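You operate a simulated robot arm through the tools that you are given. There is no shell and no other tool. Be economical: measure what you need, move in short steps, check, and stop when the job is done.

The job below is to be done with a simulated two-armed robot. You get a single attempt, and the scene is never put back.

JOB
On the oven worktop, fold the tea towel in half.

Only the result counts: the job must be done as asked and must still hold three seconds after the hand-in. Knocking over, shifting, dropping, spilling or breaking anything else fails it. Flat cloth is picked up by pressing the open fingertips on it (5 to 10 N) and closing them slowly along it; thin cloth reads only 2 to 8 mm in the jaws.

ROBOT AND FRAMES
Two 7-joint arms with four-finger grippers on one trunk, on a base that drives. Base frame: it is fixed to the floor where the robot stands at the start and does not move with it; the origin is under the middle of the robot, x ahead of it, y to its left, z up; the surface under the hand at the start is at about z = 91. Units: cm, degrees, N and s.
The left shoulder is at the start at [4, 18.1, 117.9], the right one opposite. With the tool pointing down near the work surface each hand reaches from about 32 to 84 cm from the robot's upright axis, wherever it stands, measured 20 degrees to its own side. Places, roughly: oven worktop [60, 20, 90]. Payload 3.67 kg a hand.
The tool frame of a hand sits at the grasp point between the pads (the TCP): z along the fingers, y along the line on which they close. The tips reach 2.8 cm beyond it. The gripper opens to 11.2 cm. The gripper's body begins 7.3 cm behind the TCP.
Orientation is that of the tool frame in the base frame, as a unit quaternion [x, y, z, w]. With the fingers straight down and closing along the base's y, the tool's x points along the base's -x, its y along +y and its z along -z.

CONTROLS
- The arms move only by the tool move_arm. It takes "left_motion", "right_motion" or both (then of equal length, played together; a hand with none holds still); each is a list that holds one entry, the list of rows, each a list of 7 numbers: the gripper command, from -1 (fully open) to 1 (shut), values between in proportion, then the shift along the tool's x, y, z in cm, then the turn, a rotation vector about the tool's x, y, z in degrees. In form: [[[jaw, x, y, z, ax, ay, az], ...]]. A call has 1 to 20 rows; each row shifts and turns the commanded pose from where the row before left it, along the tool's axes as they then stand. Rows are played at 5 a second. More than 5 cm and 8.6 degrees between two rows, or a gripper value outside its range, and nothing of the call is played. A pose out of reach is approached as far as the arm can. The call stops where the force on the tool passes 40 N (or 10 N more than at its start, if that is more) or the arm is blocked; 0.2 s more then pass. The fingers move at their own pace and stop on an object; they squeeze with about 21 N. The grip force told is the motor's: it shows also when the fingers shut on nothing. Time passes only in rows, and 0.2 s behind the last, so rows that do not move let the fingers close. The reply holds the time, the measured pose of the TCP, the force on the tool along the base axes, the opening and the grip force, in the units named above and with some noise, with the torque about the TCP (base axes, N m) and any sound that the robot's microphone picked up.
- Cameras (640 x 400 px; columns grow to the right, rows downward): "scene" is now at [9.28, 4.06, 139.5]; the picture's right is [0.49, -0.87, 0.00], its down [-0.60, -0.33, -0.73] and it looks along [0.64, 0.36, -0.68] (base axes); focal length 214 px, centre (320, 200). "left" rides on the left gripper at [6, 1.8, -10.4] in its tool frame; the picture's right is [-0.29, 0.96, 0.00], its down [-0.80, -0.24, -0.55] and it looks along [-0.53, -0.16, 0.83] (tool axes); focal length 234 px, centre (320, 200). "right" rides on the right gripper at [6, -1.8, -10.4] in its tool frame; the picture's right is [0.29, 0.96, 0.00], its down [-0.80, 0.24, -0.55] and it looks along [-0.53, 0.16, 0.83] (tool axes); focal length 234 px, centre (320, 200). There is no depth. A picture from a camera that has moved, and an enlarged one, comes with that camera's place and axes in the base frame and with its lens.
- snapshot(camera): a new picture of that camera. No time passes.
- move_column(by): slides the trunk up (or, below 0, down) by that many cm; the arms and the scene camera ride with it, the base frame stays. It gives what a move gives, with no picture.
- roll_base(legs): drives the robot by 1 to 6 legs, each [ahead, left, turn to the left] in cm, cm and degrees, along the robot's own axes; the way and the turn of a leg run together, so that a leg with both is an arc; at most 150 cm and 180 degrees a leg. The arms and the cameras ride along, it lands a little off, and it stops where it bumps. It gives what a move gives.
- pan_tilt(pan, tilt): turns the head with the scene camera to pan (to the left, within 86 degrees either way) and tilt (down, from -29 to 69), counted from straight ahead of the robot. It gives what a move gives.
- zoom(camera, box): a new picture of the part [left, top, right, bottom] of that camera's present view, enlarged. No time passes.
- finish_job(): hands the job in; it is judged then, once.

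Go step by step. Nothing tells you exact positions but the pictures and the camera data: compare them with the known pose of the tool, close in by small moves and look again before you grip or let go. The budget is 120 turns and 100 pictures, counting those below and the enlarged ones. Unless the task says otherwise, let go and move clear before handing in, and close with one line.

The tools are called after "Call:" as name(argument=value, ...) on one line, values as JSON. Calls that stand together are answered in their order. move_arm: Moves the arms, as the interface text tells. Its arguments: {"type":"object","properties":{"left_motion":{"type":"array","items":{"type":"array","items":{"type":"array","items":{"type":"number"}}}},"right_motion":{"type":"array","items":{"type":"array","items":{"type":"array","items":{"type":"number"}}}}},"required":[]} The other tools are called the same way: move_column (by) slides the trunk up or down; roll_base (legs) drives the base; pan_tilt (pan, tilt) turns the head that bears the scene camera; snapshot (camera) takes a picture; zoom (camera, box) takes an enlarged picture of a part of a camera's view; finish_job () hands the job in.

At the start:

```text
time_s: 0.0
left_eef_pos: [50.23, 43.39, 108.06]
left_tcp_rot: [0.0, 1.0, 0.0, 0.0]
left_ft_force: [-0.4, -0.1, 0.7]
left_torque: [0.04, -0.02, 0.01]
left_finger_gap: 11.23
left_finger_force: 0.1
right_eef_pos: [42.85, 0.31, 114.19]
right_tcp_rot: [0.0, 1.0, 0.0, 0.0]
right_ft_force: [-0.6, -0.5, 0.0]
right_torque: [-0.02, -0.03, 0.01]
right_finger_gap: 11.2
right_finger_force: 0.1
trunk travel left (down, up): [-30.0, 21.4]
robot x, y, heading: [-0.1, 0.02, -0.2]
head pan, tilt: [29.3, 43.1]
```

scene: 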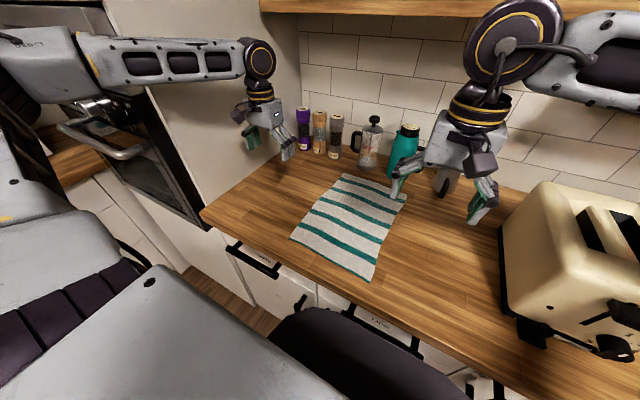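
right: 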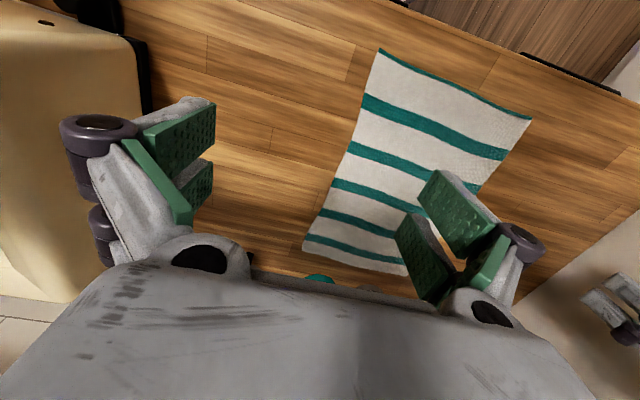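
left: 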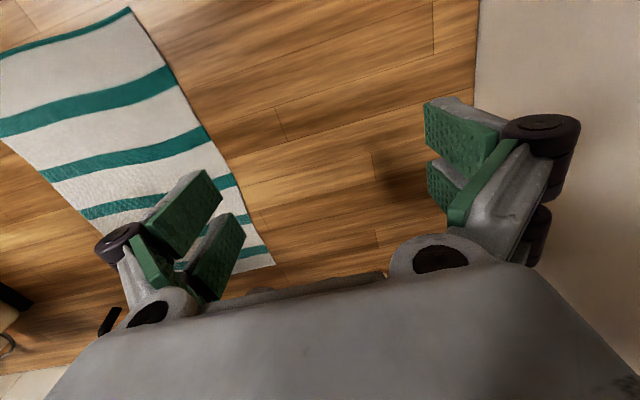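

The towel lies at about x 36–72, y 5–29 with stripes running along y, and there are bottles behind its far edge. I'll zoom in to fix the corners before planning.

Call:
zoom(camera="scene", box=[270, 110, 430, 290])

```text
2.22 times, centred on (350, 200) of scene
camera zoom: at [9.28, 4.06, 139.5], right [0.49, -0.87, 0.0], down [-0.6, -0.33, -0.73], along [0.64, 0.36, -0.68], focal length 477 px, centre (253, 200)
```

zoom: 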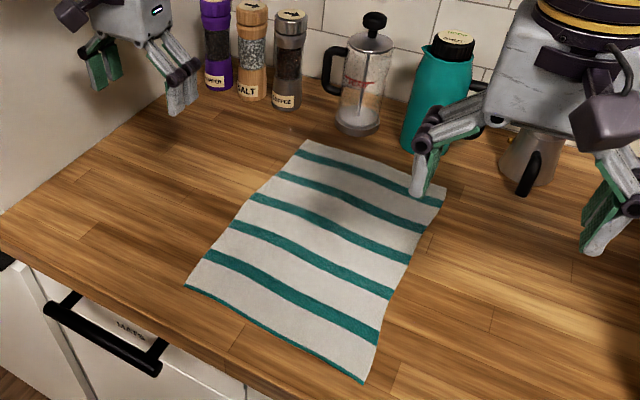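

The far corners come out near (70,5) and (73,29), with the bottles' front faces at about x 78. I'll fold the far edge toward the robot, so both hands now go above the far corners with the jaws opened to about 4 cm.

Call:
move_arm(left_motion=[[[0.28, -2.8, -2.5, 0.7, 0, 0, 0], [0.28, -2.8, -2.5, 0.7, 0, 0, 0], [0.28, -2.8, -2.5, 0.7, 0, 0, 0], [0.28, -2.8, -2.5, 0.7, 0, 0, 0], [0.28, -2.8, -2.5, 0.7, 0, 0, 0], [0.28, -2.8, -2.5, 0.7, 0, 0, 0], [0.28, -2.8, -2.5, 0.7, 0, 0, 0], [0.28, 0, 0, 0, 0, 0, 0], [0.28, 0, 0, 0, 0, 0, 0]]], right_motion=[[[0.28, -3.85, 1.25, 1.55, 0, 0, 0], [0.28, -3.85, 1.25, 1.55, 0, 0, 0], [0.28, -3.85, 1.25, 1.55, 0, 0, 0], [0.28, -3.85, 1.25, 1.55, 0, 0, 0], [0.28, -3.85, 1.25, 1.55, 0, 0, 0], [0.28, -3.85, 1.25, 1.55, 0, 0, 0], [0.28, -3.85, 1.25, 1.55, 0, 0, 0], [0.28, 0, 0, 0, 0, 0, 0], [0.28, 0, 0, 0, 0, 0, 0]]])

Call:
snapshot(camera="scene")

Call:
snapshot(camera="left")

Call:
snapshot(camera="right")

```text
time_s: 2.0
left_eef_pos: [69.43, 26.12, 103.13]
left_tcp_rot: [-0.001, 1.0, -0.001, 0.0]
left_ft_force: [0.9, 0.8, 1.2]
left_torque: [-0.02, 0.02, 0.02]
left_finger_gap: 4.02
left_finger_force: 0.1
left hand out of reach, approached as far as the arm can: row 7
right_eef_pos: [69.8, 8.93, 103.47]
right_tcp_rot: [0.0, 1.0, 0.0, 0.001]
right_ft_force: [0.5, 0.0, 0.0]
right_torque: [0.0, 0.02, 0.03]
right_finger_gap: 4.03
right_finger_force: 0.2
trunk travel left (down, up): [-30.0, 21.4]
robot x, y, heading: [0.03, 0.23, -0.2]
head pan, tilt: [29.3, 43.1]
```

```text
95 pictures are left
camera scene: at [9.3, 4.1, 139.49], right [0.49, -0.87, 0.0], down [-0.6, -0.33, -0.73], along [0.64, 0.36, -0.68], focal length 214 px, centre (320, 200)
```

scene: 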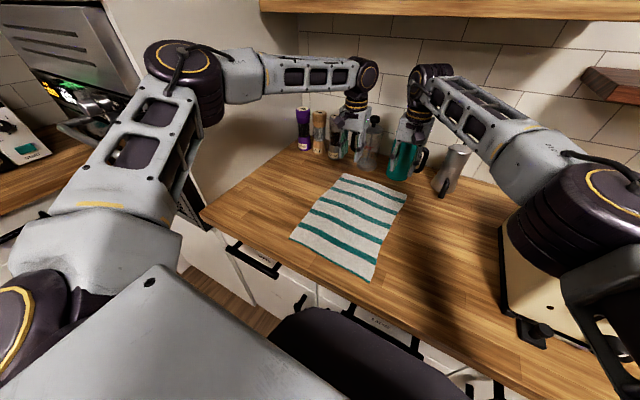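

```text
94 pictures are left
camera left: at [63.34, 27.83, 113.53], right [0.29, 0.96, 0.0], down [0.8, -0.24, 0.56], along [0.53, -0.16, -0.83], focal length 234 px, centre (320, 200)
```

left: 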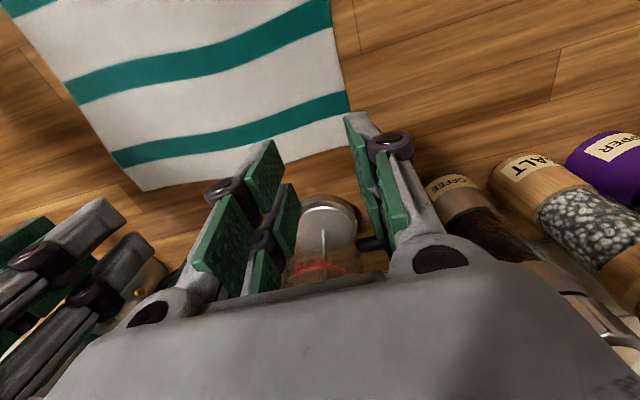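

```text
93 pictures are left
camera right: at [63.98, 7.12, 113.8], right [-0.29, 0.96, 0.0], down [0.8, 0.24, 0.55], along [0.53, 0.16, -0.83], focal length 234 px, centre (320, 200)
```

right: 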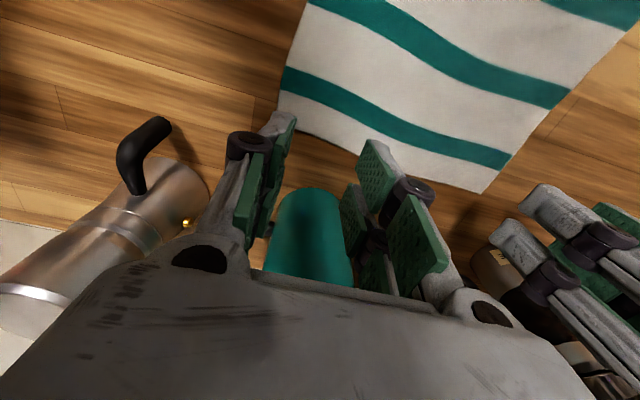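

The wrist views put the far corners at about (70.2,4.8) and (71.5,29). The left arm is near its reach limit at this height, so I'll lower both hands nearer to the cloth and check again.

Call:
move_arm(left_motion=[[[0.28, 0, -0.1, 1.4, 0, 0, 0], [0.28, 0, -0.1, 1.4, 0, 0, 0], [0.28, 0, -0.1, 1.4, 0, 0, 0], [0.28, 0, -0.1, 1.4, 0, 0, 0], [0.28, 0, 0, 0.6, 0, 0, 0]]], right_motion=[[[0.28, 0.15, -0.15, 1.4, 0, 0, 0], [0.28, 0.15, -0.15, 1.4, 0, 0, 0], [0.28, 0.15, -0.15, 1.4, 0, 0, 0], [0.28, 0.15, -0.15, 1.4, 0, 0, 0], [0.28, 0, 0, 0.6, 0, 0, 0]]])

Call:
snapshot(camera="left")

Call:
snapshot(camera="right")

```text
time_s: 3.2
left_eef_pos: [68.34, 26.19, 97.17]
left_tcp_rot: [-0.001, 1.0, -0.001, 0.0]
left_ft_force: [-0.2, 0.9, -0.2]
left_torque: [0.01, 0.01, 0.02]
left_finger_gap: 4.0
left_finger_force: 0.0
left hand out of reach, approached as far as the arm can: row 2, 4
right_eef_pos: [69.28, 8.36, 97.17]
right_tcp_rot: [0.001, 1.0, 0.0, 0.0]
right_ft_force: [-0.2, -0.5, -0.1]
right_torque: [0.0, -0.01, -0.01]
right_finger_gap: 4.03
right_finger_force: 0.1
trunk travel left (down, up): [-30.0, 21.4]
robot x, y, heading: [0.11, 0.13, 0.0]
head pan, tilt: [29.3, 43.1]
```

```text
92 pictures are left
camera left: at [62.33, 27.99, 107.57], right [0.29, 0.96, 0.0], down [0.8, -0.24, 0.56], along [0.53, -0.16, -0.83], focal length 234 px, centre (320, 200)
```

left: 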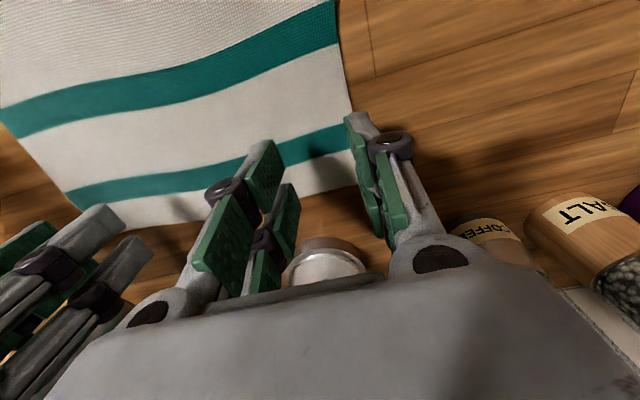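

```text
91 pictures are left
camera right: at [63.41, 6.63, 107.55], right [-0.29, 0.96, 0.0], down [0.8, 0.24, 0.55], along [0.53, 0.16, -0.83], focal length 234 px, centre (320, 200)
```

right: 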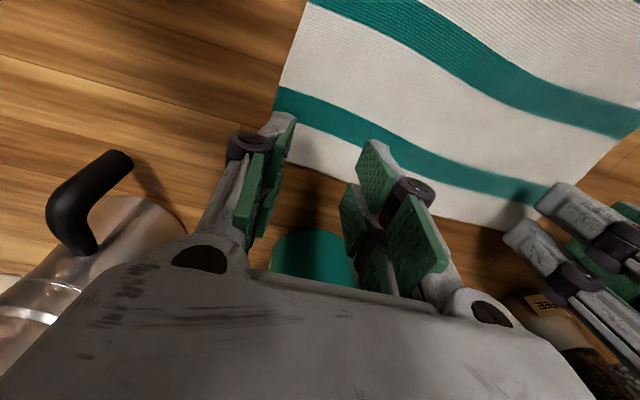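

The left hand slipped back to x 68.3, so I'll nudge it forward to see whether it can reach x 70 from here.

Call:
move_arm(left_motion=[[[0.28, -0.8, -0.2, 0.5, 0, 0, 0], [0.28, -0.8, -0.2, 0.5, 0, 0, 0], [0.28, 0, 0, 0, 0, 0, 0]]])

```text
time_s: 4.0
left_eef_pos: [68.48, 26.47, 96.65]
left_tcp_rot: [0.0, 1.0, 0.001, 0.001]
left_ft_force: [-0.3, -0.3, 1.1]
left_torque: [0.0, 0.0, 0.02]
left_finger_gap: 3.99
left_finger_force: 0.0
left hand out of reach, approached as far as the arm can: row 1, 2
right_eef_pos: [69.22, 8.37, 97.28]
right_tcp_rot: [0.0, 1.0, 0.001, -0.001]
right_ft_force: [-0.8, -0.1, 0.6]
right_torque: [-0.03, 0.0, 0.03]
right_finger_gap: 4.02
right_finger_force: 0.0
trunk travel left (down, up): [-30.0, 21.4]
robot x, y, heading: [-0.16, -0.03, -0.1]
head pan, tilt: [29.3, 43.1]
```

The left arm really is at its limit, so I need the base some cm nearer. I'll pull both hands back and up, then look down at the base's clearance to the counter.

Call:
move_arm(left_motion=[[[0.28, 3, 0, -1.5, 0, 0, 0], [0.28, 3, 0, -1.5, 0, 0, 0], [0.28, 2, 0, -1, 0, 0, 0], [0.28, 0, 0, 0, 0, 0, 0]]], right_motion=[[[0.28, 3, 0, -1.5, 0, 0, 0], [0.28, 3, 0, -1.5, 0, 0, 0], [0.28, 2, 0, -1, 0, 0, 0], [0.28, 0, 0, 0, 0, 0, 0]]])

Call:
pan_tilt(pan=0, tilt=69)

Call:
snapshot(camera="scene")

```text
time_s: 5.0
left_eef_pos: [60.35, 26.51, 100.6]
left_tcp_rot: [0.0, 1.0, -0.001, 0.0]
left_ft_force: [-0.4, 0.3, 0.3]
left_torque: [0.0, 0.01, 0.01]
left_finger_gap: 4.02
left_finger_force: 0.1
right_eef_pos: [61.24, 8.52, 101.16]
right_tcp_rot: [0.0, 1.0, 0.0, 0.0]
right_ft_force: [-0.4, 0.1, -0.4]
right_torque: [0.02, -0.03, 0.03]
right_finger_gap: 4.03
right_finger_force: 0.1
trunk travel left (down, up): [-30.0, 21.4]
robot x, y, heading: [-0.09, -0.4, -0.0]
head pan, tilt: [29.3, 43.1]
```

```text
time_s: 5.9
left_eef_pos: [60.59, 26.38, 100.59]
left_tcp_rot: [-0.001, 1.0, 0.001, -0.001]
left_ft_force: [-0.1, 0.3, -0.1]
left_torque: [0.01, 0.01, -0.02]
left_finger_gap: 4.02
left_finger_force: 0.0
right_eef_pos: [61.11, 8.6, 101.09]
right_tcp_rot: [0.0, 1.0, 0.0, 0.0]
right_ft_force: [0.0, -0.3, 0.6]
right_torque: [0.01, 0.02, 0.0]
right_finger_gap: 4.01
right_finger_force: 0.1
trunk travel left (down, up): [-30.0, 21.4]
robot x, y, heading: [0.17, -0.07, 0.1]
head pan, tilt: [0.0, 68.8]
```

```text
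90 pictures are left
camera scene: at [7.67, 0.01, 136.34], right [0.0, -1.0, 0.0], down [-0.93, 0.0, -0.36], along [0.36, 0.0, -0.93], focal length 214 px, centre (320, 200)
```

scene: 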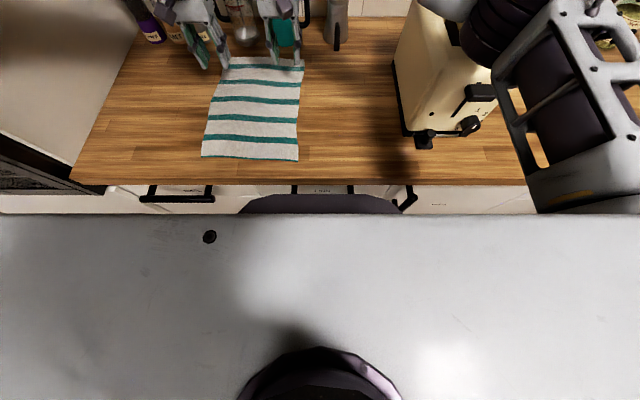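

Driving forward would leave little clearance between the torso and the counter. Instead I'll tilt both hands 20° so the fingers point forward, which brings the wrists closer to the robot, and approach again.

Call:
move_arm(left_motion=[[[0.28, 0, 0, 0, 0, -6.7, 0], [0.28, 0, 0, 0, 0, -6.7, 0], [0.28, 0, 0, 0, 0, -6.6, 0], [0.28, -1.74, -0.18, 1.43, 0, 0, 0], [0.28, -1.74, -0.18, 1.43, 0, 0, 0], [0.28, -1.74, -0.18, 1.43, 0, 0, 0], [0.28, -1.74, -0.18, 1.43, 0, 0, 0], [0.28, 0, 0, 0, 0, 0, 0]]], right_motion=[[[0.28, 0, 0, 0, 0, -6.7, 0], [0.28, 0, 0, 0, 0, -6.7, 0], [0.28, 0, 0, 0, 0, -6.6, 0], [0.28, -1.49, -0.02, 1.47, 0, 0, 0], [0.28, -1.49, -0.02, 1.47, 0, 0, 0], [0.28, -1.49, -0.02, 1.47, 0, 0, 0], [0.28, -1.49, -0.02, 1.47, 0, 0, 0], [0.28, 0, 0, 0, 0, 0, 0]]])

Call:
snapshot(camera="left")

Call:
snapshot(camera="right")

```text
time_s: 7.7
left_eef_pos: [68.79, 25.69, 97.7]
left_tcp_rot: [0.0, 0.985, 0.0, 0.174]
left_ft_force: [-0.3, 0.8, -0.3]
left_torque: [0.03, -0.03, 0.01]
left_finger_gap: 4.01
left_finger_force: 0.1
right_eef_pos: [68.75, 8.37, 97.83]
right_tcp_rot: [0.0, 0.985, 0.0, 0.175]
right_ft_force: [-0.3, -0.6, 0.4]
right_torque: [0.04, -0.04, -0.01]
right_finger_gap: 4.01
right_finger_force: 0.0
trunk travel left (down, up): [-30.0, 21.4]
robot x, y, heading: [-0.21, 0.22, 0.1]
head pan, tilt: [0.0, 68.8]
```

```text
89 pictures are left
camera left: at [59.57, 27.65, 105.39], right [0.27, 0.96, 0.1], down [0.56, -0.24, 0.79], along [0.78, -0.16, -0.6], focal length 234 px, centre (320, 200)
```

left: 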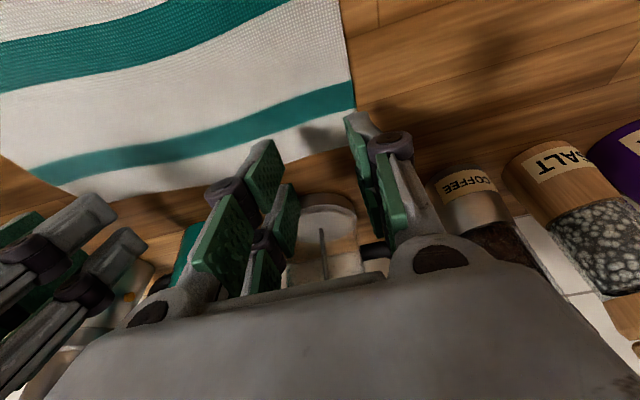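

```text
88 pictures are left
camera right: at [59.68, 6.56, 105.47], right [-0.27, 0.96, -0.1], down [0.56, 0.24, 0.79], along [0.78, 0.16, -0.6], focal length 234 px, centre (320, 200)
```

right: 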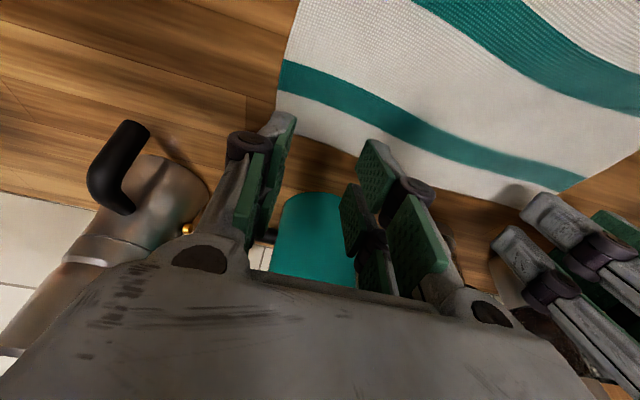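

The tilted hands reach, and the far edge lies at about x 72–73. I'll move both hands a little forward and down, to just above the cloth.

Call:
move_arm(left_motion=[[[0.28, -0.48, -0.25, 1.6, 0, 0, 0], [0.28, -0.48, -0.25, 1.6, 0, 0, 0], [0.28, 0, 0, 0, 0, 0, 0]]], right_motion=[[[0.28, -0.2, 0, 1.56, 0, 0, 0], [0.28, -0.2, 0, 1.56, 0, 0, 0], [0.28, 0, 0, 0, 0, 0, 0]]])

Call:
snapshot(camera="left")

Call:
snapshot(camera="right")

Call:
pan_tilt(pan=16, tilt=40)

Call:
zoom(camera="scene", box=[240, 100, 400, 220])

```text
time_s: 8.5
left_eef_pos: [70.77, 25.36, 94.96]
left_tcp_rot: [0.0, 0.985, 0.0, 0.174]
left_ft_force: [-0.1, 0.1, -0.7]
left_torque: [-0.04, 0.02, 0.0]
left_finger_gap: 4.04
left_finger_force: 0.1
right_eef_pos: [70.32, 8.29, 94.92]
right_tcp_rot: [0.0, 0.985, 0.0, 0.174]
right_ft_force: [0.9, 1.0, -0.2]
right_torque: [0.01, 0.02, -0.03]
right_finger_gap: 4.01
right_finger_force: 0.0
trunk travel left (down, up): [-30.0, 21.4]
robot x, y, heading: [0.26, -0.13, -0.2]
head pan, tilt: [0.0, 68.8]
```

```text
87 pictures are left
camera left: at [61.64, 27.1, 102.71], right [0.27, 0.96, 0.1], down [0.56, -0.24, 0.79], along [0.78, -0.16, -0.6], focal length 234 px, centre (320, 200)
```

left: 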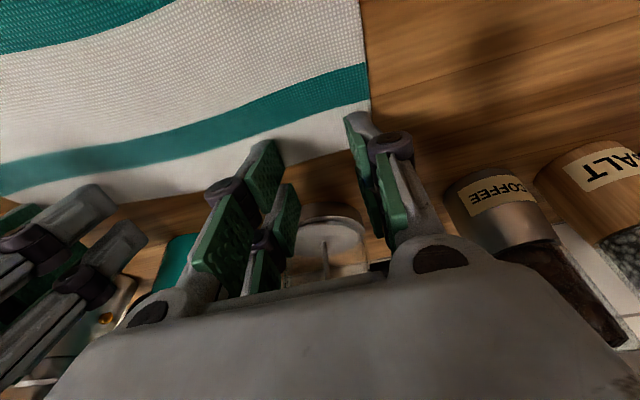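

```text
86 pictures are left
camera right: at [61.23, 6.57, 102.61], right [-0.27, 0.96, -0.1], down [0.56, 0.24, 0.79], along [0.78, 0.16, -0.6], focal length 234 px, centre (320, 200)
```

right: 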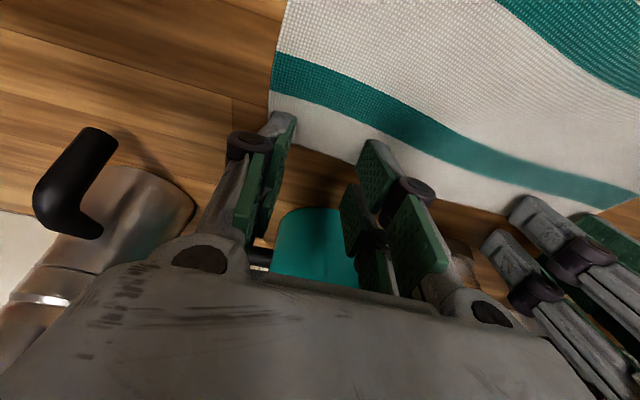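

```text
time_s: 9.5
left_eef_pos: [70.87, 25.33, 94.99]
left_tcp_rot: [0.001, 0.985, 0.001, 0.174]
left_ft_force: [-0.7, 0.6, -0.3]
left_torque: [0.01, 0.0, 0.0]
left_finger_gap: 4.04
left_finger_force: 0.1
right_eef_pos: [70.31, 8.3, 94.95]
right_tcp_rot: [0.0, 0.985, 0.0, 0.174]
right_ft_force: [-0.4, -0.2, -1.4]
right_torque: [0.01, -0.02, 0.04]
right_finger_gap: 4.02
right_finger_force: 0.1
trunk travel left (down, up): [-30.0, 21.4]
robot x, y, heading: [-0.09, -0.22, -0.2]
head pan, tilt: [16.0, 40.0]
```

```text
3.33 times, centred on (320, 160) of scene
camera zoom: at [10.24, 2.34, 139.94], right [0.28, -0.96, 0.0], down [-0.62, -0.18, -0.77], along [0.74, 0.21, -0.64], focal length 715 px, centre (320, 333)
```

zoom: 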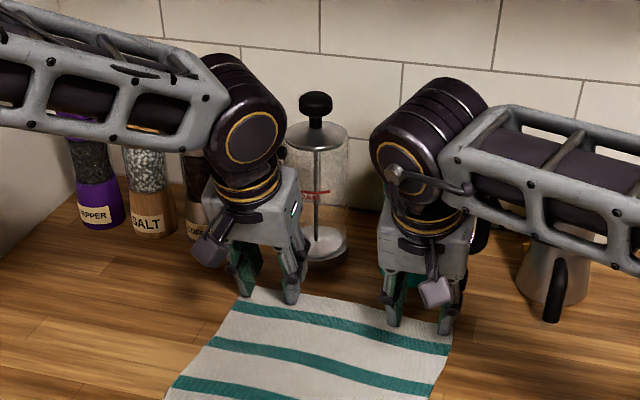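

The cloth edge sits about 1 cm past the contact line. I'll move both hands 0.5 cm back and lower them toward the cloth, checking the force.

Call:
move_arm(left_motion=[[[0.28, 0.5, -0.1, 0.0, 0, 0, 0], [0.28, 0.12, 0, 0.33, 0, 0, 0], [0.28, 0.1, 0, 0.28, 0, 0, 0], [0.28, 0, 0, 0, 0, 0, 0]]], right_motion=[[[0.28, 0.5, 0, 0.0, 0, 0, 0], [0.28, 0.12, 0, 0.33, 0, 0, 0], [0.28, 0.1, 0, 0.28, 0, 0, 0], [0.28, 0, 0, 0, 0, 0, 0]]])

```text
time_s: 10.5
left_eef_pos: [70.32, 25.17, 94.51]
left_tcp_rot: [-0.001, 0.984, 0.0, 0.177]
left_ft_force: [3.3, 2.3, 12.1]
left_torque: [0.27, 0.11, -0.09]
left_finger_gap: 4.1
left_finger_force: 0.7
right_eef_pos: [69.7, 8.35, 94.47]
right_tcp_rot: [0.001, 0.984, 0.001, 0.176]
right_ft_force: [3.4, -2.1, 23.5]
right_torque: [-0.36, 0.18, 0.08]
right_finger_gap: 4.1
right_finger_force: 4.9
trunk travel left (down, up): [-30.0, 21.4]
robot x, y, heading: [-0.04, -0.33, 0.0]
head pan, tilt: [16.0, 40.0]
```

Both hands are touching, the left at 12 N and the right at 23 N. I'll ease up to 5–10 N.

Call:
move_arm(left_motion=[[[0.28, -0.02, 0, -0.07, 0, 0, 0], [0.28, 0, 0, 0, 0, 0, 0]]], right_motion=[[[0.28, -0.06, 0, -0.17, 0, 0, 0], [0.28, 0, 0, 0, 0, 0, 0]]])

```text
time_s: 11.1
left_eef_pos: [70.33, 25.19, 94.49]
left_tcp_rot: [0.0, 0.985, 0.0, 0.174]
left_ft_force: [3.3, 1.6, 13.3]
left_torque: [0.3, 0.09, -0.04]
left_finger_gap: 4.14
left_finger_force: 0.3
right_eef_pos: [69.77, 8.3, 94.43]
right_tcp_rot: [0.001, 0.985, 0.0, 0.175]
right_ft_force: [4.0, -0.5, 18.6]
right_torque: [-0.23, 0.11, 0.07]
right_finger_gap: 4.06
right_finger_force: 0.2
trunk travel left (down, up): [-30.0, 21.4]
robot x, y, heading: [0.32, -0.0, -0.2]
head pan, tilt: [16.0, 40.0]
```

Call:
move_arm(left_motion=[[[0.28, -0.03, 0, -0.09, 0, 0, 0], [0.28, 0, 0, 0, 0, 0, 0]]], right_motion=[[[0.28, -0.06, 0, -0.17, 0, 0, 0], [0.28, 0, 0, 0, 0, 0, 0]]])

```text
time_s: 11.7
left_eef_pos: [70.32, 25.23, 94.42]
left_tcp_rot: [0.001, 0.985, 0.0, 0.174]
left_ft_force: [2.9, 0.9, 14.7]
left_torque: [0.22, 0.13, -0.05]
left_finger_gap: 4.1
left_finger_force: 1.0
right_eef_pos: [69.68, 8.27, 94.58]
right_tcp_rot: [0.0, 0.985, 0.0, 0.174]
right_ft_force: [1.4, 0.3, 10.6]
right_torque: [-0.07, 0.1, 0.02]
right_finger_gap: 4.11
right_finger_force: 0.2
trunk travel left (down, up): [-30.0, 21.4]
robot x, y, heading: [-0.06, 0.02, 0.1]
head pan, tilt: [16.0, 40.0]
```

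The right hand is fine at 10 N. The left still reads 14.7 N, so I'll lift it a bit more.

Call:
move_arm(left_motion=[[[0.28, -0.05, 0, -0.15, 0, 0, 0], [0.28, 0, 0, 0, 0, 0, 0]]])

```text
time_s: 12.3
left_eef_pos: [70.3, 25.12, 94.5]
left_tcp_rot: [0.0, 0.985, 0.0, 0.174]
left_ft_force: [0.4, -0.5, 6.1]
left_torque: [0.14, 0.08, 0.0]
left_finger_gap: 4.03
left_finger_force: 0.4
right_eef_pos: [69.61, 8.4, 94.54]
right_tcp_rot: [0.001, 0.985, 0.0, 0.173]
right_ft_force: [-1.2, 0.7, 7.6]
right_torque: [-0.04, 0.19, -0.05]
right_finger_gap: 4.08
right_finger_force: 0.0
trunk travel left (down, up): [-30.0, 21.4]
robot x, y, heading: [-0.3, -0.03, -0.2]
head pan, tilt: [16.0, 40.0]
```

Both hands now press at 6–8 N, so I'll close the jaws slowly along the cloth.

Call:
move_arm(left_motion=[[[0.34, 0, 0, 0, 0, 0, 0], [0.4, 0, 0, 0, 0, 0, 0], [0.46, 0, 0, 0, 0, 0, 0], [0.52, 0, 0, 0, 0, 0, 0], [0.58, 0, 0, 0, 0, 0, 0], [0.64, 0, 0, 0, 0, 0, 0], [0.7, 0, 0, 0, 0, 0, 0], [0.76, 0, 0, 0, 0, 0, 0], [0.82, 0, 0, 0, 0, 0, 0], [0.88, 0, 0, 0, 0, 0, 0], [0.94, 0, 0, 0, 0, 0, 0], [1, 0, 0, 0, 0, 0, 0], [1, 0, 0, 0, 0, 0, 0], [1, 0, 0, 0, 0, 0, 0]]], right_motion=[[[0.34, 0, 0, 0, 0, 0, 0], [0.4, 0, 0, 0, 0, 0, 0], [0.46, 0, 0, 0, 0, 0, 0], [0.52, 0, 0, 0, 0, 0, 0], [0.58, 0, 0, 0, 0, 0, 0], [0.64, 0, 0, 0, 0, 0, 0], [0.7, 0, 0, 0, 0, 0, 0], [0.76, 0, 0, 0, 0, 0, 0], [0.82, 0, 0, 0, 0, 0, 0], [0.88, 0, 0, 0, 0, 0, 0], [0.94, 0, 0, 0, 0, 0, 0], [1, 0, 0, 0, 0, 0, 0], [1, 0, 0, 0, 0, 0, 0], [1, 0, 0, 0, 0, 0, 0]]])

Call:
snapshot(camera="left")

Call:
snapshot(camera="right")

```text
time_s: 15.3
left_eef_pos: [70.41, 25.18, 94.47]
left_tcp_rot: [0.0, 0.985, 0.001, 0.173]
left_ft_force: [-0.6, -1.5, 0.0]
left_torque: [-0.07, 0.04, 0.0]
left_finger_gap: 0.17
left_finger_force: 20.6
right_eef_pos: [69.86, 8.33, 94.48]
right_tcp_rot: [0.0, 0.985, 0.0, 0.173]
right_ft_force: [-0.3, 1.4, 0.6]
right_torque: [0.06, 0.0, -0.05]
right_finger_gap: 0.19
right_finger_force: 21.2
trunk travel left (down, up): [-30.0, 21.4]
robot x, y, heading: [0.14, 0.06, 0.1]
head pan, tilt: [16.0, 40.0]
```

```text
84 pictures are left
camera left: at [61.17, 26.99, 102.21], right [0.27, 0.96, 0.1], down [0.56, -0.24, 0.79], along [0.78, -0.16, -0.6], focal length 234 px, centre (320, 200)
```

left: 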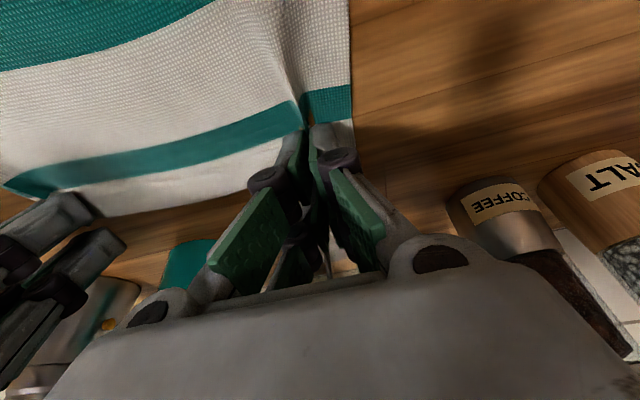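

```text
83 pictures are left
camera right: at [60.75, 6.57, 102.15], right [-0.27, 0.96, -0.1], down [0.56, 0.24, 0.79], along [0.78, 0.16, -0.6], focal length 234 px, centre (320, 200)
```

right: 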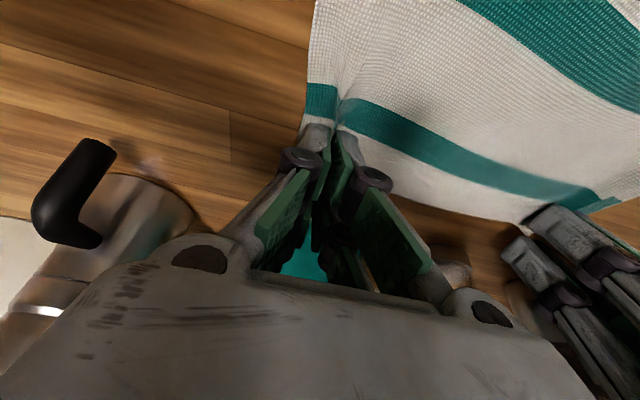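

Both jaws hold cloth (about 2 mm between the pads). I'll do a small test lift along the fold arc.

Call:
move_arm(left_motion=[[[1, -0.11, 0, -1.1, 0, 0, 0], [1, -0.11, 0, -1.1, 0, 0, 0], [1, -0.11, 0, -1.1, 0, 0, 0], [1, 0, 0, 0, 0, 0, 0]]], right_motion=[[[1, -0.11, 0, -1.1, 0, 0, 0], [1, -0.11, 0, -1.1, 0, 0, 0], [1, -0.11, 0, -1.1, 0, 0, 0], [1, 0, 0, 0, 0, 0, 0]]])

Call:
zoom(camera="scene", box=[220, 100, 420, 260])

Call:
snapshot(camera="left")

```text
time_s: 16.3
left_eef_pos: [69.67, 25.21, 97.61]
left_tcp_rot: [0.001, 0.985, -0.001, 0.174]
left_ft_force: [-0.1, -1.2, 0.2]
left_torque: [-0.09, 0.0, 0.01]
left_finger_gap: 0.19
left_finger_force: 21.3
right_eef_pos: [69.0, 8.39, 97.5]
right_tcp_rot: [0.0, 0.985, -0.001, 0.174]
right_ft_force: [0.2, 1.5, -0.2]
right_torque: [0.03, -0.03, -0.02]
right_finger_gap: 0.19
right_finger_force: 21.0
trunk travel left (down, up): [-30.0, 21.4]
robot x, y, heading: [0.09, 0.07, 0.0]
head pan, tilt: [16.0, 40.0]
```

```text
2.50 times, centred on (320, 180) of scene
camera zoom: at [10.28, 2.35, 139.95], right [0.28, -0.96, 0.0], down [-0.62, -0.18, -0.77], along [0.74, 0.21, -0.64], focal length 536 px, centre (320, 250)
```

zoom: 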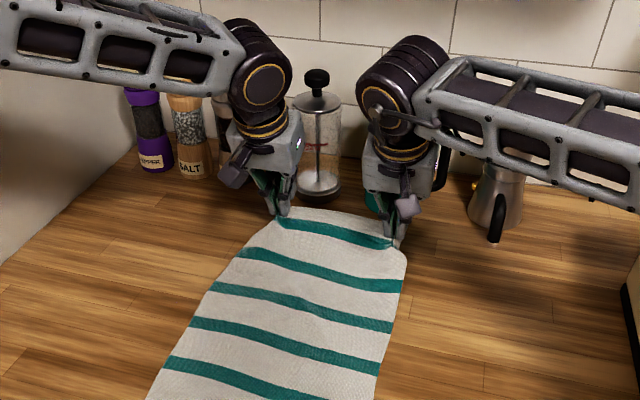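

```text
81 pictures are left
camera left: at [60.39, 26.95, 105.37], right [0.27, 0.96, 0.1], down [0.56, -0.24, 0.79], along [0.78, -0.16, -0.6], focal length 234 px, centre (320, 200)
```

left: 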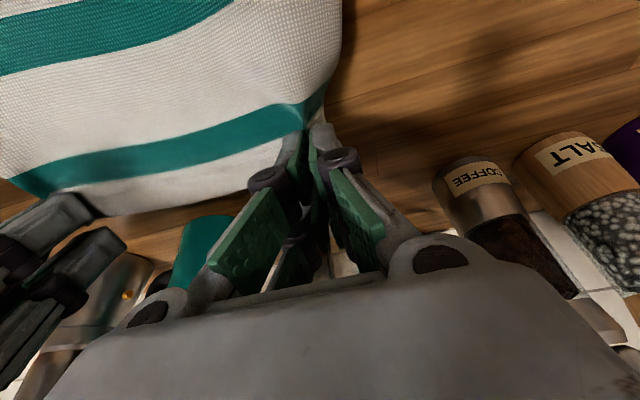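

The edge lifts cleanly in both hands. I'll carry on up the arc while tilting the hands.

Call:
move_arm(left_motion=[[[1, 0.376, 0, -2.48, 0, -3, 0], [1, 0.376, 0, -2.44, 0, -3, 0], [1, 0.469, 0, -2.23, 0, -3, 0], [1, 0.585, 0, -2.04, 0, -3, 0], [1, 0.721, 0, -1.87, 0, -3, 0], [1, 0, 0, 0, 0, 0, 0]]], right_motion=[[[1, 0.376, 0, -2.48, 0, -3, 0], [1, 0.376, 0, -2.44, 0, -3, 0], [1, 0.469, 0, -2.23, 0, -3, 0], [1, 0.585, 0, -2.04, 0, -3, 0], [1, 0.721, 0, -1.87, 0, -3, 0], [1, 0, 0, 0, 0, 0, 0]]])

Call:
snapshot(camera="scene")

```text
time_s: 17.7
left_eef_pos: [62.63, 25.07, 106.43]
left_tcp_rot: [0.0, 0.954, 0.001, 0.301]
left_ft_force: [0.5, -1.6, -0.2]
left_torque: [-0.06, 0.01, 0.02]
left_finger_gap: 0.2
left_finger_force: 21.4
right_eef_pos: [62.19, 8.3, 106.46]
right_tcp_rot: [0.001, 0.954, 0.0, 0.3]
right_ft_force: [0.0, 1.4, -1.2]
right_torque: [0.03, -0.01, 0.0]
right_finger_gap: 0.2
right_finger_force: 20.9
trunk travel left (down, up): [-30.0, 21.4]
robot x, y, heading: [0.22, -0.01, -0.1]
head pan, tilt: [16.0, 40.0]
```

```text
80 pictures are left
camera scene: at [10.36, 2.34, 139.94], right [0.28, -0.96, 0.0], down [-0.62, -0.18, -0.77], along [0.74, 0.21, -0.64], focal length 214 px, centre (320, 200)
```

scene: 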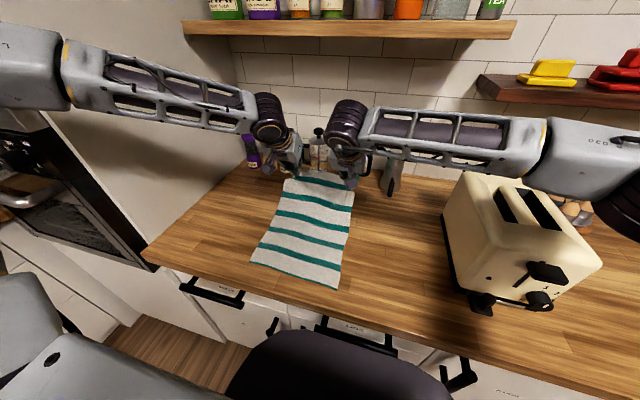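

The far half now hangs raised from both hands. I'll back the base 16 cm, which carries the edge straight over the fold line and gives the arms room for the near side.

Call:
roll_base(legs=[[-8, 0, 0], [-8, 0, 0]])

Call:
snapshot(camera="scene")

Call:
snapshot(camera="right")

```text
time_s: 19.4
left_eef_pos: [46.43, 25.13, 106.59]
left_tcp_rot: [0.0, 0.953, 0.001, 0.302]
left_ft_force: [0.3, -1.6, -0.2]
left_torque: [-0.02, -0.01, 0.02]
left_finger_gap: 0.18
left_finger_force: 20.9
right_eef_pos: [45.92, 8.36, 106.62]
right_tcp_rot: [0.001, 0.953, -0.001, 0.302]
right_ft_force: [-1.9, 1.7, 0.6]
right_torque: [0.05, -0.02, 0.02]
right_finger_gap: 0.2
right_finger_force: 21.2
trunk travel left (down, up): [-30.0, 21.4]
robot x, y, heading: [-15.81, 0.26, -0.3]
head pan, tilt: [16.0, 40.0]
```

```text
79 pictures are left
camera scene: at [-5.89, 2.33, 139.97], right [0.27, -0.96, 0.0], down [-0.62, -0.18, -0.77], along [0.74, 0.21, -0.64], focal length 214 px, centre (320, 200)
```

scene: 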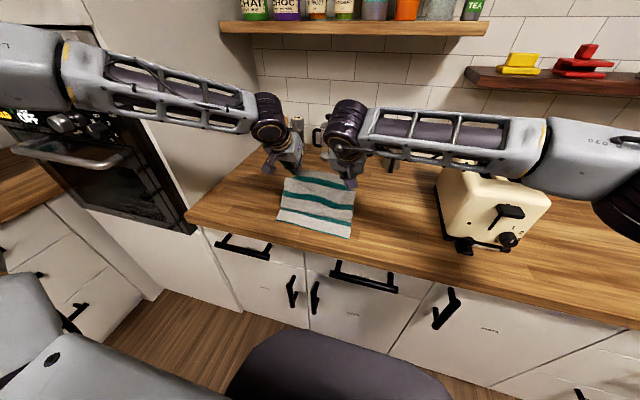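

```text
78 pictures are left
camera right: at [35.22, 6.52, 111.65], right [-0.23, 0.96, -0.17], down [0.33, 0.24, 0.91], along [0.91, 0.16, -0.38], focal length 234 px, centre (320, 200)
```

right: 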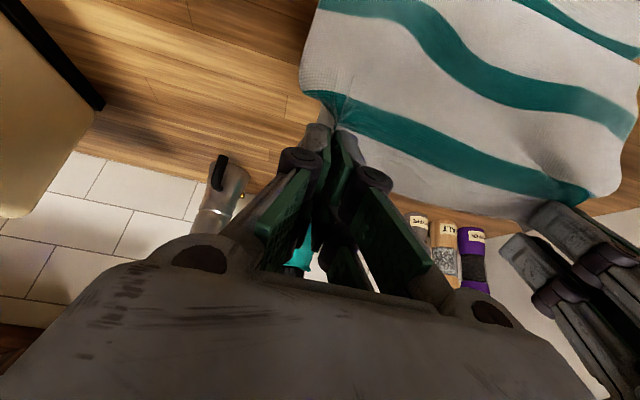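

The fold is forming well and the near edge hasn't moved (x ≈ 36). Next the hands carry the edge over and down toward the near edge.

Call:
move_arm(left_motion=[[[1, 2.32, 0, -0.53, 0, -2.86, 0], [1, 2.47, 0, -0.4, 0, -2.86, 0], [1, 2.56, 0, -0.09, 0, -2.86, 0], [1, 2.54, 0, 0.2, 0, -2.86, 0], [1, 2.49, 0, 0.43, 0, -2.86, 0], [1, 0, 0, 0, 0, 0, 0]]], right_motion=[[[1, 2.32, 0, -0.53, 0, -2.86, 0], [1, 2.47, 0, -0.4, 0, -2.86, 0], [1, 2.56, 0, -0.09, 0, -2.86, 0], [1, 2.54, 0, 0.2, 0, -2.86, 0], [1, 2.49, 0, 0.43, 0, -2.86, 0], [1, 0, 0, 0, 0, 0, 0]]])

Call:
pan_tilt(pan=16, tilt=45)

Call:
zoom(camera="scene", box=[220, 100, 420, 260])

```text
time_s: 20.8
left_eef_pos: [37.34, 25.09, 98.62]
left_tcp_rot: [0.0, 0.909, 0.0, 0.417]
left_ft_force: [-0.6, -1.7, 0.8]
left_torque: [-0.03, -0.02, 0.0]
left_finger_gap: 0.22
left_finger_force: 20.7
right_eef_pos: [36.67, 8.33, 98.68]
right_tcp_rot: [0.002, 0.909, 0.0, 0.417]
right_ft_force: [0.3, 0.7, 0.4]
right_torque: [0.06, 0.02, -0.01]
right_finger_gap: 0.21
right_finger_force: 21.3
trunk travel left (down, up): [-30.0, 21.4]
robot x, y, heading: [-15.64, -0.22, -0.0]
head pan, tilt: [16.0, 40.0]
```

```text
time_s: 21.5
left_eef_pos: [37.42, 25.18, 98.7]
left_tcp_rot: [0.0, 0.909, 0.0, 0.417]
left_ft_force: [0.3, -0.8, -0.6]
left_torque: [-0.04, 0.01, 0.01]
left_finger_gap: 0.19
left_finger_force: 21.4
right_eef_pos: [36.52, 8.49, 98.89]
right_tcp_rot: [0.001, 0.909, -0.001, 0.417]
right_ft_force: [-0.5, 1.6, -0.1]
right_torque: [0.03, 0.01, -0.04]
right_finger_gap: 0.2
right_finger_force: 21.1
trunk travel left (down, up): [-30.0, 21.4]
robot x, y, heading: [-16.18, 0.14, -0.1]
head pan, tilt: [16.0, 45.0]
```

```text
2.50 times, centred on (320, 180) of scene
camera zoom: at [-6.05, 2.24, 139.23], right [0.27, -0.96, 0.0], down [-0.68, -0.19, -0.71], along [0.68, 0.19, -0.71], focal length 536 px, centre (320, 250)
```

zoom: 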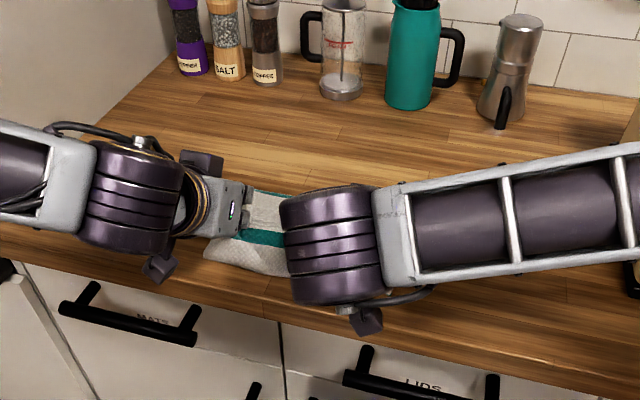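

Call:
snapshot(camera="left")

Call:
snapshot(camera="right")

```text
76 pictures are left
camera left: at [25.44, 26.94, 100.96], right [0.19, 0.96, 0.22], down [0.1, -0.24, 0.97], along [0.98, -0.16, -0.14], focal length 234 px, centre (320, 200)
```

left: 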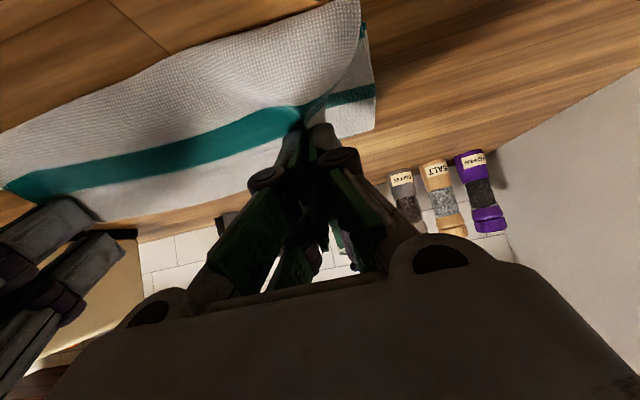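

```text
75 pictures are left
camera right: at [24.91, 6.62, 101.0], right [-0.19, 0.96, -0.22], down [0.1, 0.24, 0.97], along [0.98, 0.16, -0.14], focal length 234 px, centre (320, 200)
```

right: 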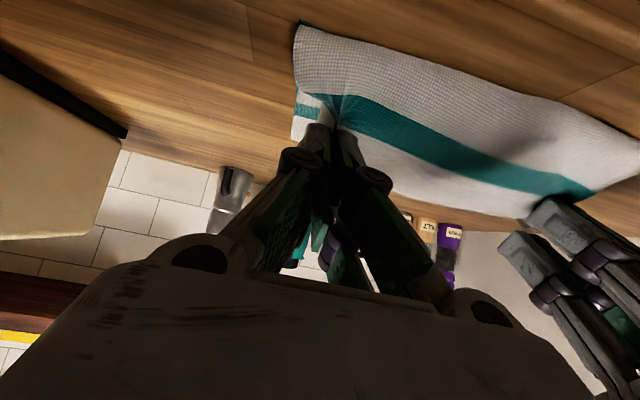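

The edge border beyond the grip would fold back if I released at this tilt. I'll tilt the fingers further toward horizontal while coming down, half of it first.

Call:
move_arm(left_motion=[[[1, 0.96, 0, 0.16, 0, -6, 0], [1, 0.98, 0, 0.08, 0, -6, 0], [1, 0.98, 0, 0.02, 0, -6, 0], [1, 0, 0, 0, 0, 0, 0]]], right_motion=[[[1, 0.96, 0, 0.16, 0, -6, 0], [1, 0.98, 0, 0.08, 0, -6, 0], [1, 0.98, 0, 0.02, 0, -6, 0], [1, 0, 0, 0, 0, 0, 0]]])

Call:
snapshot(camera="scene")

Call:
snapshot(camera="right")

```text
time_s: 22.5
left_eef_pos: [35.78, 25.03, 96.14]
left_tcp_rot: [0.0, 0.832, 0.001, 0.555]
left_ft_force: [0.3, -0.2, 0.4]
left_torque: [0.0, 0.02, 0.0]
left_finger_gap: 0.19
left_finger_force: 20.9
right_eef_pos: [35.11, 8.35, 96.27]
right_tcp_rot: [0.001, 0.832, 0.0, 0.555]
right_ft_force: [0.3, 0.8, 0.0]
right_torque: [0.0, 0.0, 0.01]
right_finger_gap: 0.19
right_finger_force: 20.9
trunk travel left (down, up): [-30.0, 21.4]
robot x, y, heading: [-16.07, 0.08, -0.2]
head pan, tilt: [16.0, 45.0]
```

```text
74 pictures are left
camera scene: at [-6.06, 2.19, 139.23], right [0.27, -0.96, 0.0], down [-0.68, -0.19, -0.71], along [0.68, 0.19, -0.71], focal length 214 px, centre (320, 200)
```

scene: 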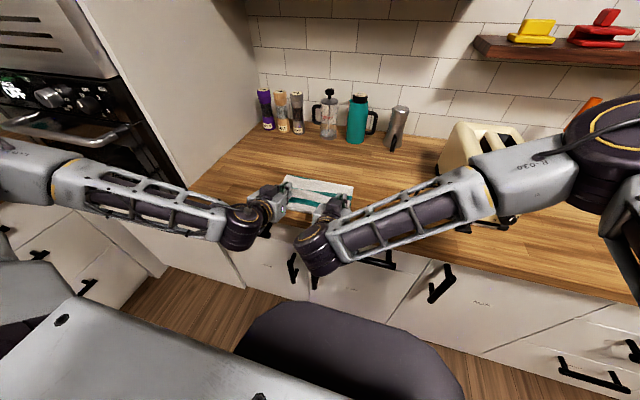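

```text
73 pictures are left
camera right: at [23.37, 6.52, 94.72], right [-0.11, 0.96, -0.26], down [-0.2, 0.24, 0.95], along [0.97, 0.16, 0.17], focal length 234 px, centre (320, 200)
```

right: 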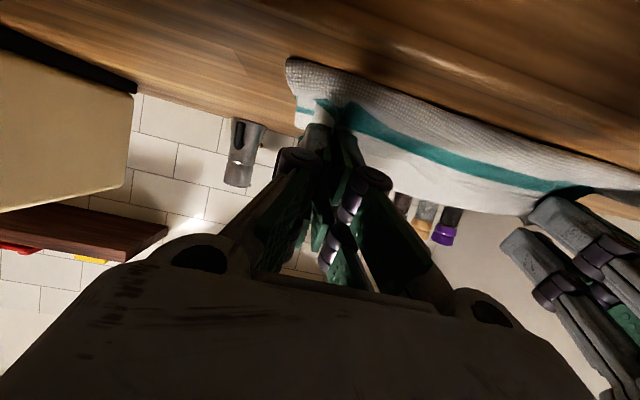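

Call:
move_arm(left_motion=[[[1, 0.97, 0, -0.06, 0, -6, 0], [1, 0.97, 0, -0.13, 0, -6, 0], [1, 0.94, 0, -0.19, 0, -6, 0], [1, 0, 0, 0, 0, 0, 0]]], right_motion=[[[1, 0.97, 0, -0.06, 0, -6, 0], [1, 0.97, 0, -0.13, 0, -6, 0], [1, 0.94, 0, -0.19, 0, -6, 0], [1, 0, 0, 0, 0, 0, 0]]])

Call:
zoom(camera="scene", box=[220, 140, 420, 300])

Call:
snapshot(camera="right")

Call:
snapshot(camera="left")

```text
time_s: 23.5
left_eef_pos: [34.57, 25.02, 93.98]
left_tcp_rot: [0.001, 0.732, -0.001, 0.681]
left_ft_force: [3.5, -1.7, 21.7]
left_torque: [-0.02, -0.57, -0.03]
left_finger_gap: 0.2
left_finger_force: 21.1
right_eef_pos: [33.8, 8.31, 93.95]
right_tcp_rot: [0.001, 0.732, 0.001, 0.681]
right_ft_force: [3.7, 4.2, 19.2]
right_torque: [0.0, -0.54, 0.1]
right_finger_gap: 0.18
right_finger_force: 20.6
trunk travel left (down, up): [-30.0, 21.4]
robot x, y, heading: [-15.6, 0.11, -0.2]
head pan, tilt: [16.0, 45.0]
```

```text
2.50 times, centred on (320, 220) of scene
camera zoom: at [-6.28, 2.2, 139.27], right [0.27, -0.96, 0.0], down [-0.68, -0.19, -0.71], along [0.68, 0.19, -0.71], focal length 536 px, centre (320, 150)
```

zoom: 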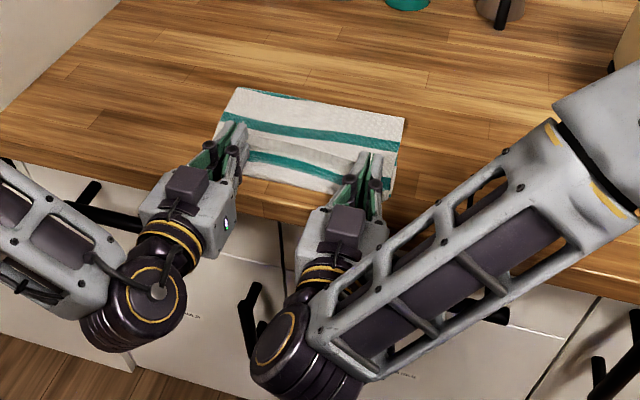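

```text
71 pictures are left
camera right: at [23.19, 6.53, 88.69], right [-0.02, 0.96, -0.28], down [-0.49, 0.24, 0.84], along [0.87, 0.16, 0.47], focal length 234 px, centre (320, 200)
```

right: 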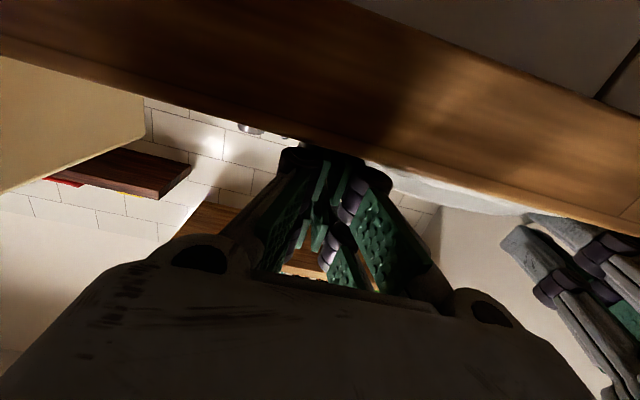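

```text
70 pictures are left
camera left: at [23.72, 26.81, 88.67], right [0.02, 0.96, 0.29], down [-0.5, -0.24, 0.83], along [0.87, -0.16, 0.47], focal length 234 px, centre (320, 200)
```

left: 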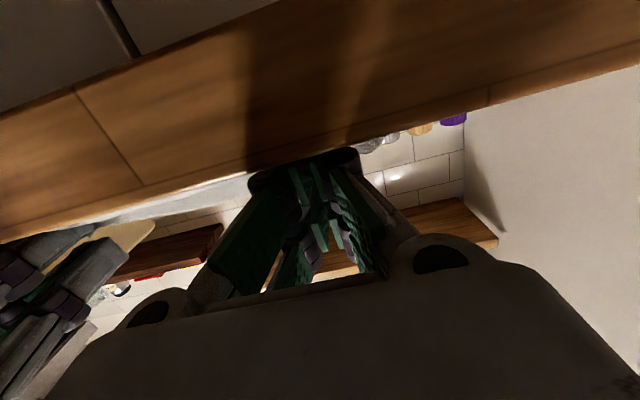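

The fingers now rest through the cloth on the counter at about 20 N, which is too hard. I'll ease up 0.4 cm and look closely.

Call:
move_arm(left_motion=[[[1, -0.4, 0, 0, 0, 0, 0], [1, 0, 0, 0, 0, 0, 0]]], right_motion=[[[1, -0.4, 0, 0, 0, 0, 0], [1, 0, 0, 0, 0, 0, 0]]])

Call:
zoom(camera="scene", box=[270, 165, 360, 225])

```text
time_s: 24.1
left_eef_pos: [34.64, 24.96, 93.95]
left_tcp_rot: [0.001, 0.735, 0.0, 0.678]
left_ft_force: [1.1, -3.4, 11.4]
left_torque: [-0.13, -0.26, -0.06]
left_finger_gap: 0.17
left_finger_force: 20.7
right_eef_pos: [33.86, 8.2, 94.07]
right_tcp_rot: [0.001, 0.736, -0.001, 0.677]
right_ft_force: [1.7, 2.7, 4.7]
right_torque: [0.03, -0.11, 0.08]
right_finger_gap: 0.18
right_finger_force: 21.1
trunk travel left (down, up): [-30.0, 21.4]
robot x, y, heading: [-15.95, 0.32, -0.1]
head pan, tilt: [16.0, 45.0]
```

```text
6.67 times, centred on (315, 195) of scene
camera zoom: at [-6.17, 2.16, 139.23], right [0.27, -0.96, 0.0], down [-0.68, -0.19, -0.71], along [0.68, 0.19, -0.71], focal length 1430 px, centre (353, 233)
```

zoom: 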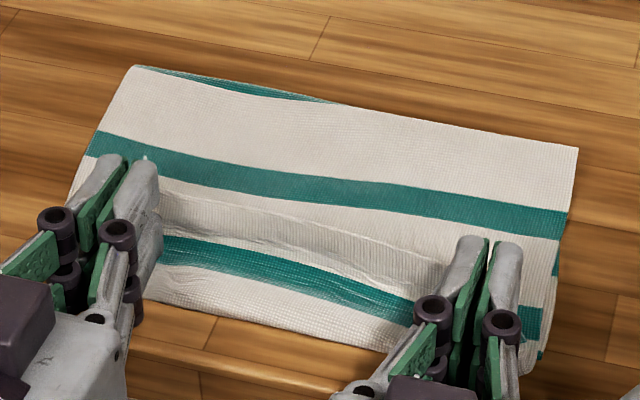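

The fold is nearly edge to edge. I'll release slowly, which also spreads the pinched cloth, and then lift the hands a little.

Call:
move_arm(left_motion=[[[0.9, 0, 0, 0, 0, 0, 0], [0.8, 0, 0, 0, 0, 0, 0], [0.7, 0, 0, 0, 0, 0, 0], [0.6, 0, 0, 0, 0, 0, 0], [0.5, 0, 0, 0, 0, 0, 0], [0.4, 0, 0, 0, 0, 0, 0], [0.3, 0, 0, 0, 0, 0, 0], [0.3, 0, 0, 0, 0, 0, 0]]], right_motion=[[[0.9, 0, 0, 0, 0, 0, 0], [0.8, 0, 0, 0, 0, 0, 0], [0.7, 0, 0, 0, 0, 0, 0], [0.6, 0, 0, 0, 0, 0, 0], [0.5, 0, 0, 0, 0, 0, 0], [0.4, 0, 0, 0, 0, 0, 0], [0.3, 0, 0, 0, 0, 0, 0], [0.3, 0, 0, 0, 0, 0, 0]]])

Call:
zoom(camera="scene", box=[270, 165, 360, 225])

```text
time_s: 25.9
left_eef_pos: [34.67, 25.1, 94.01]
left_tcp_rot: [0.0, 0.735, 0.001, 0.678]
left_ft_force: [-0.1, -0.1, 5.9]
left_torque: [0.02, -0.08, 0.01]
left_finger_gap: 3.96
left_finger_force: 0.0
right_eef_pos: [33.86, 8.2, 93.97]
right_tcp_rot: [0.001, 0.735, 0.0, 0.678]
right_ft_force: [-0.8, 0.9, 2.5]
right_torque: [0.04, -0.07, 0.03]
right_finger_gap: 3.81
right_finger_force: 0.1
trunk travel left (down, up): [-30.0, 21.4]
robot x, y, heading: [-15.79, -0.15, -0.3]
head pan, tilt: [16.0, 45.0]
```

```text
6.67 times, centred on (315, 195) of scene
camera zoom: at [-6.11, 2.22, 139.23], right [0.27, -0.96, 0.0], down [-0.68, -0.19, -0.71], along [0.68, 0.19, -0.71], focal length 1430 px, centre (353, 233)
```

zoom: 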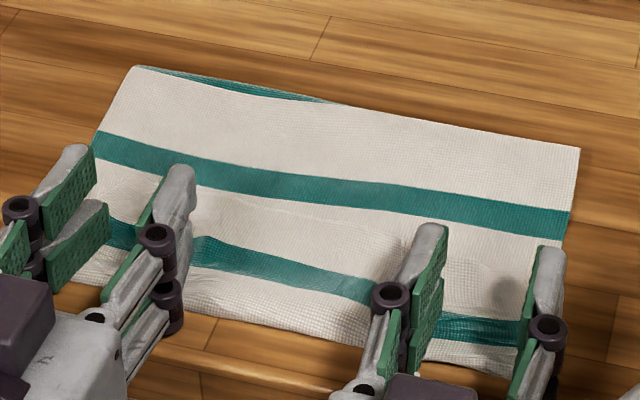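

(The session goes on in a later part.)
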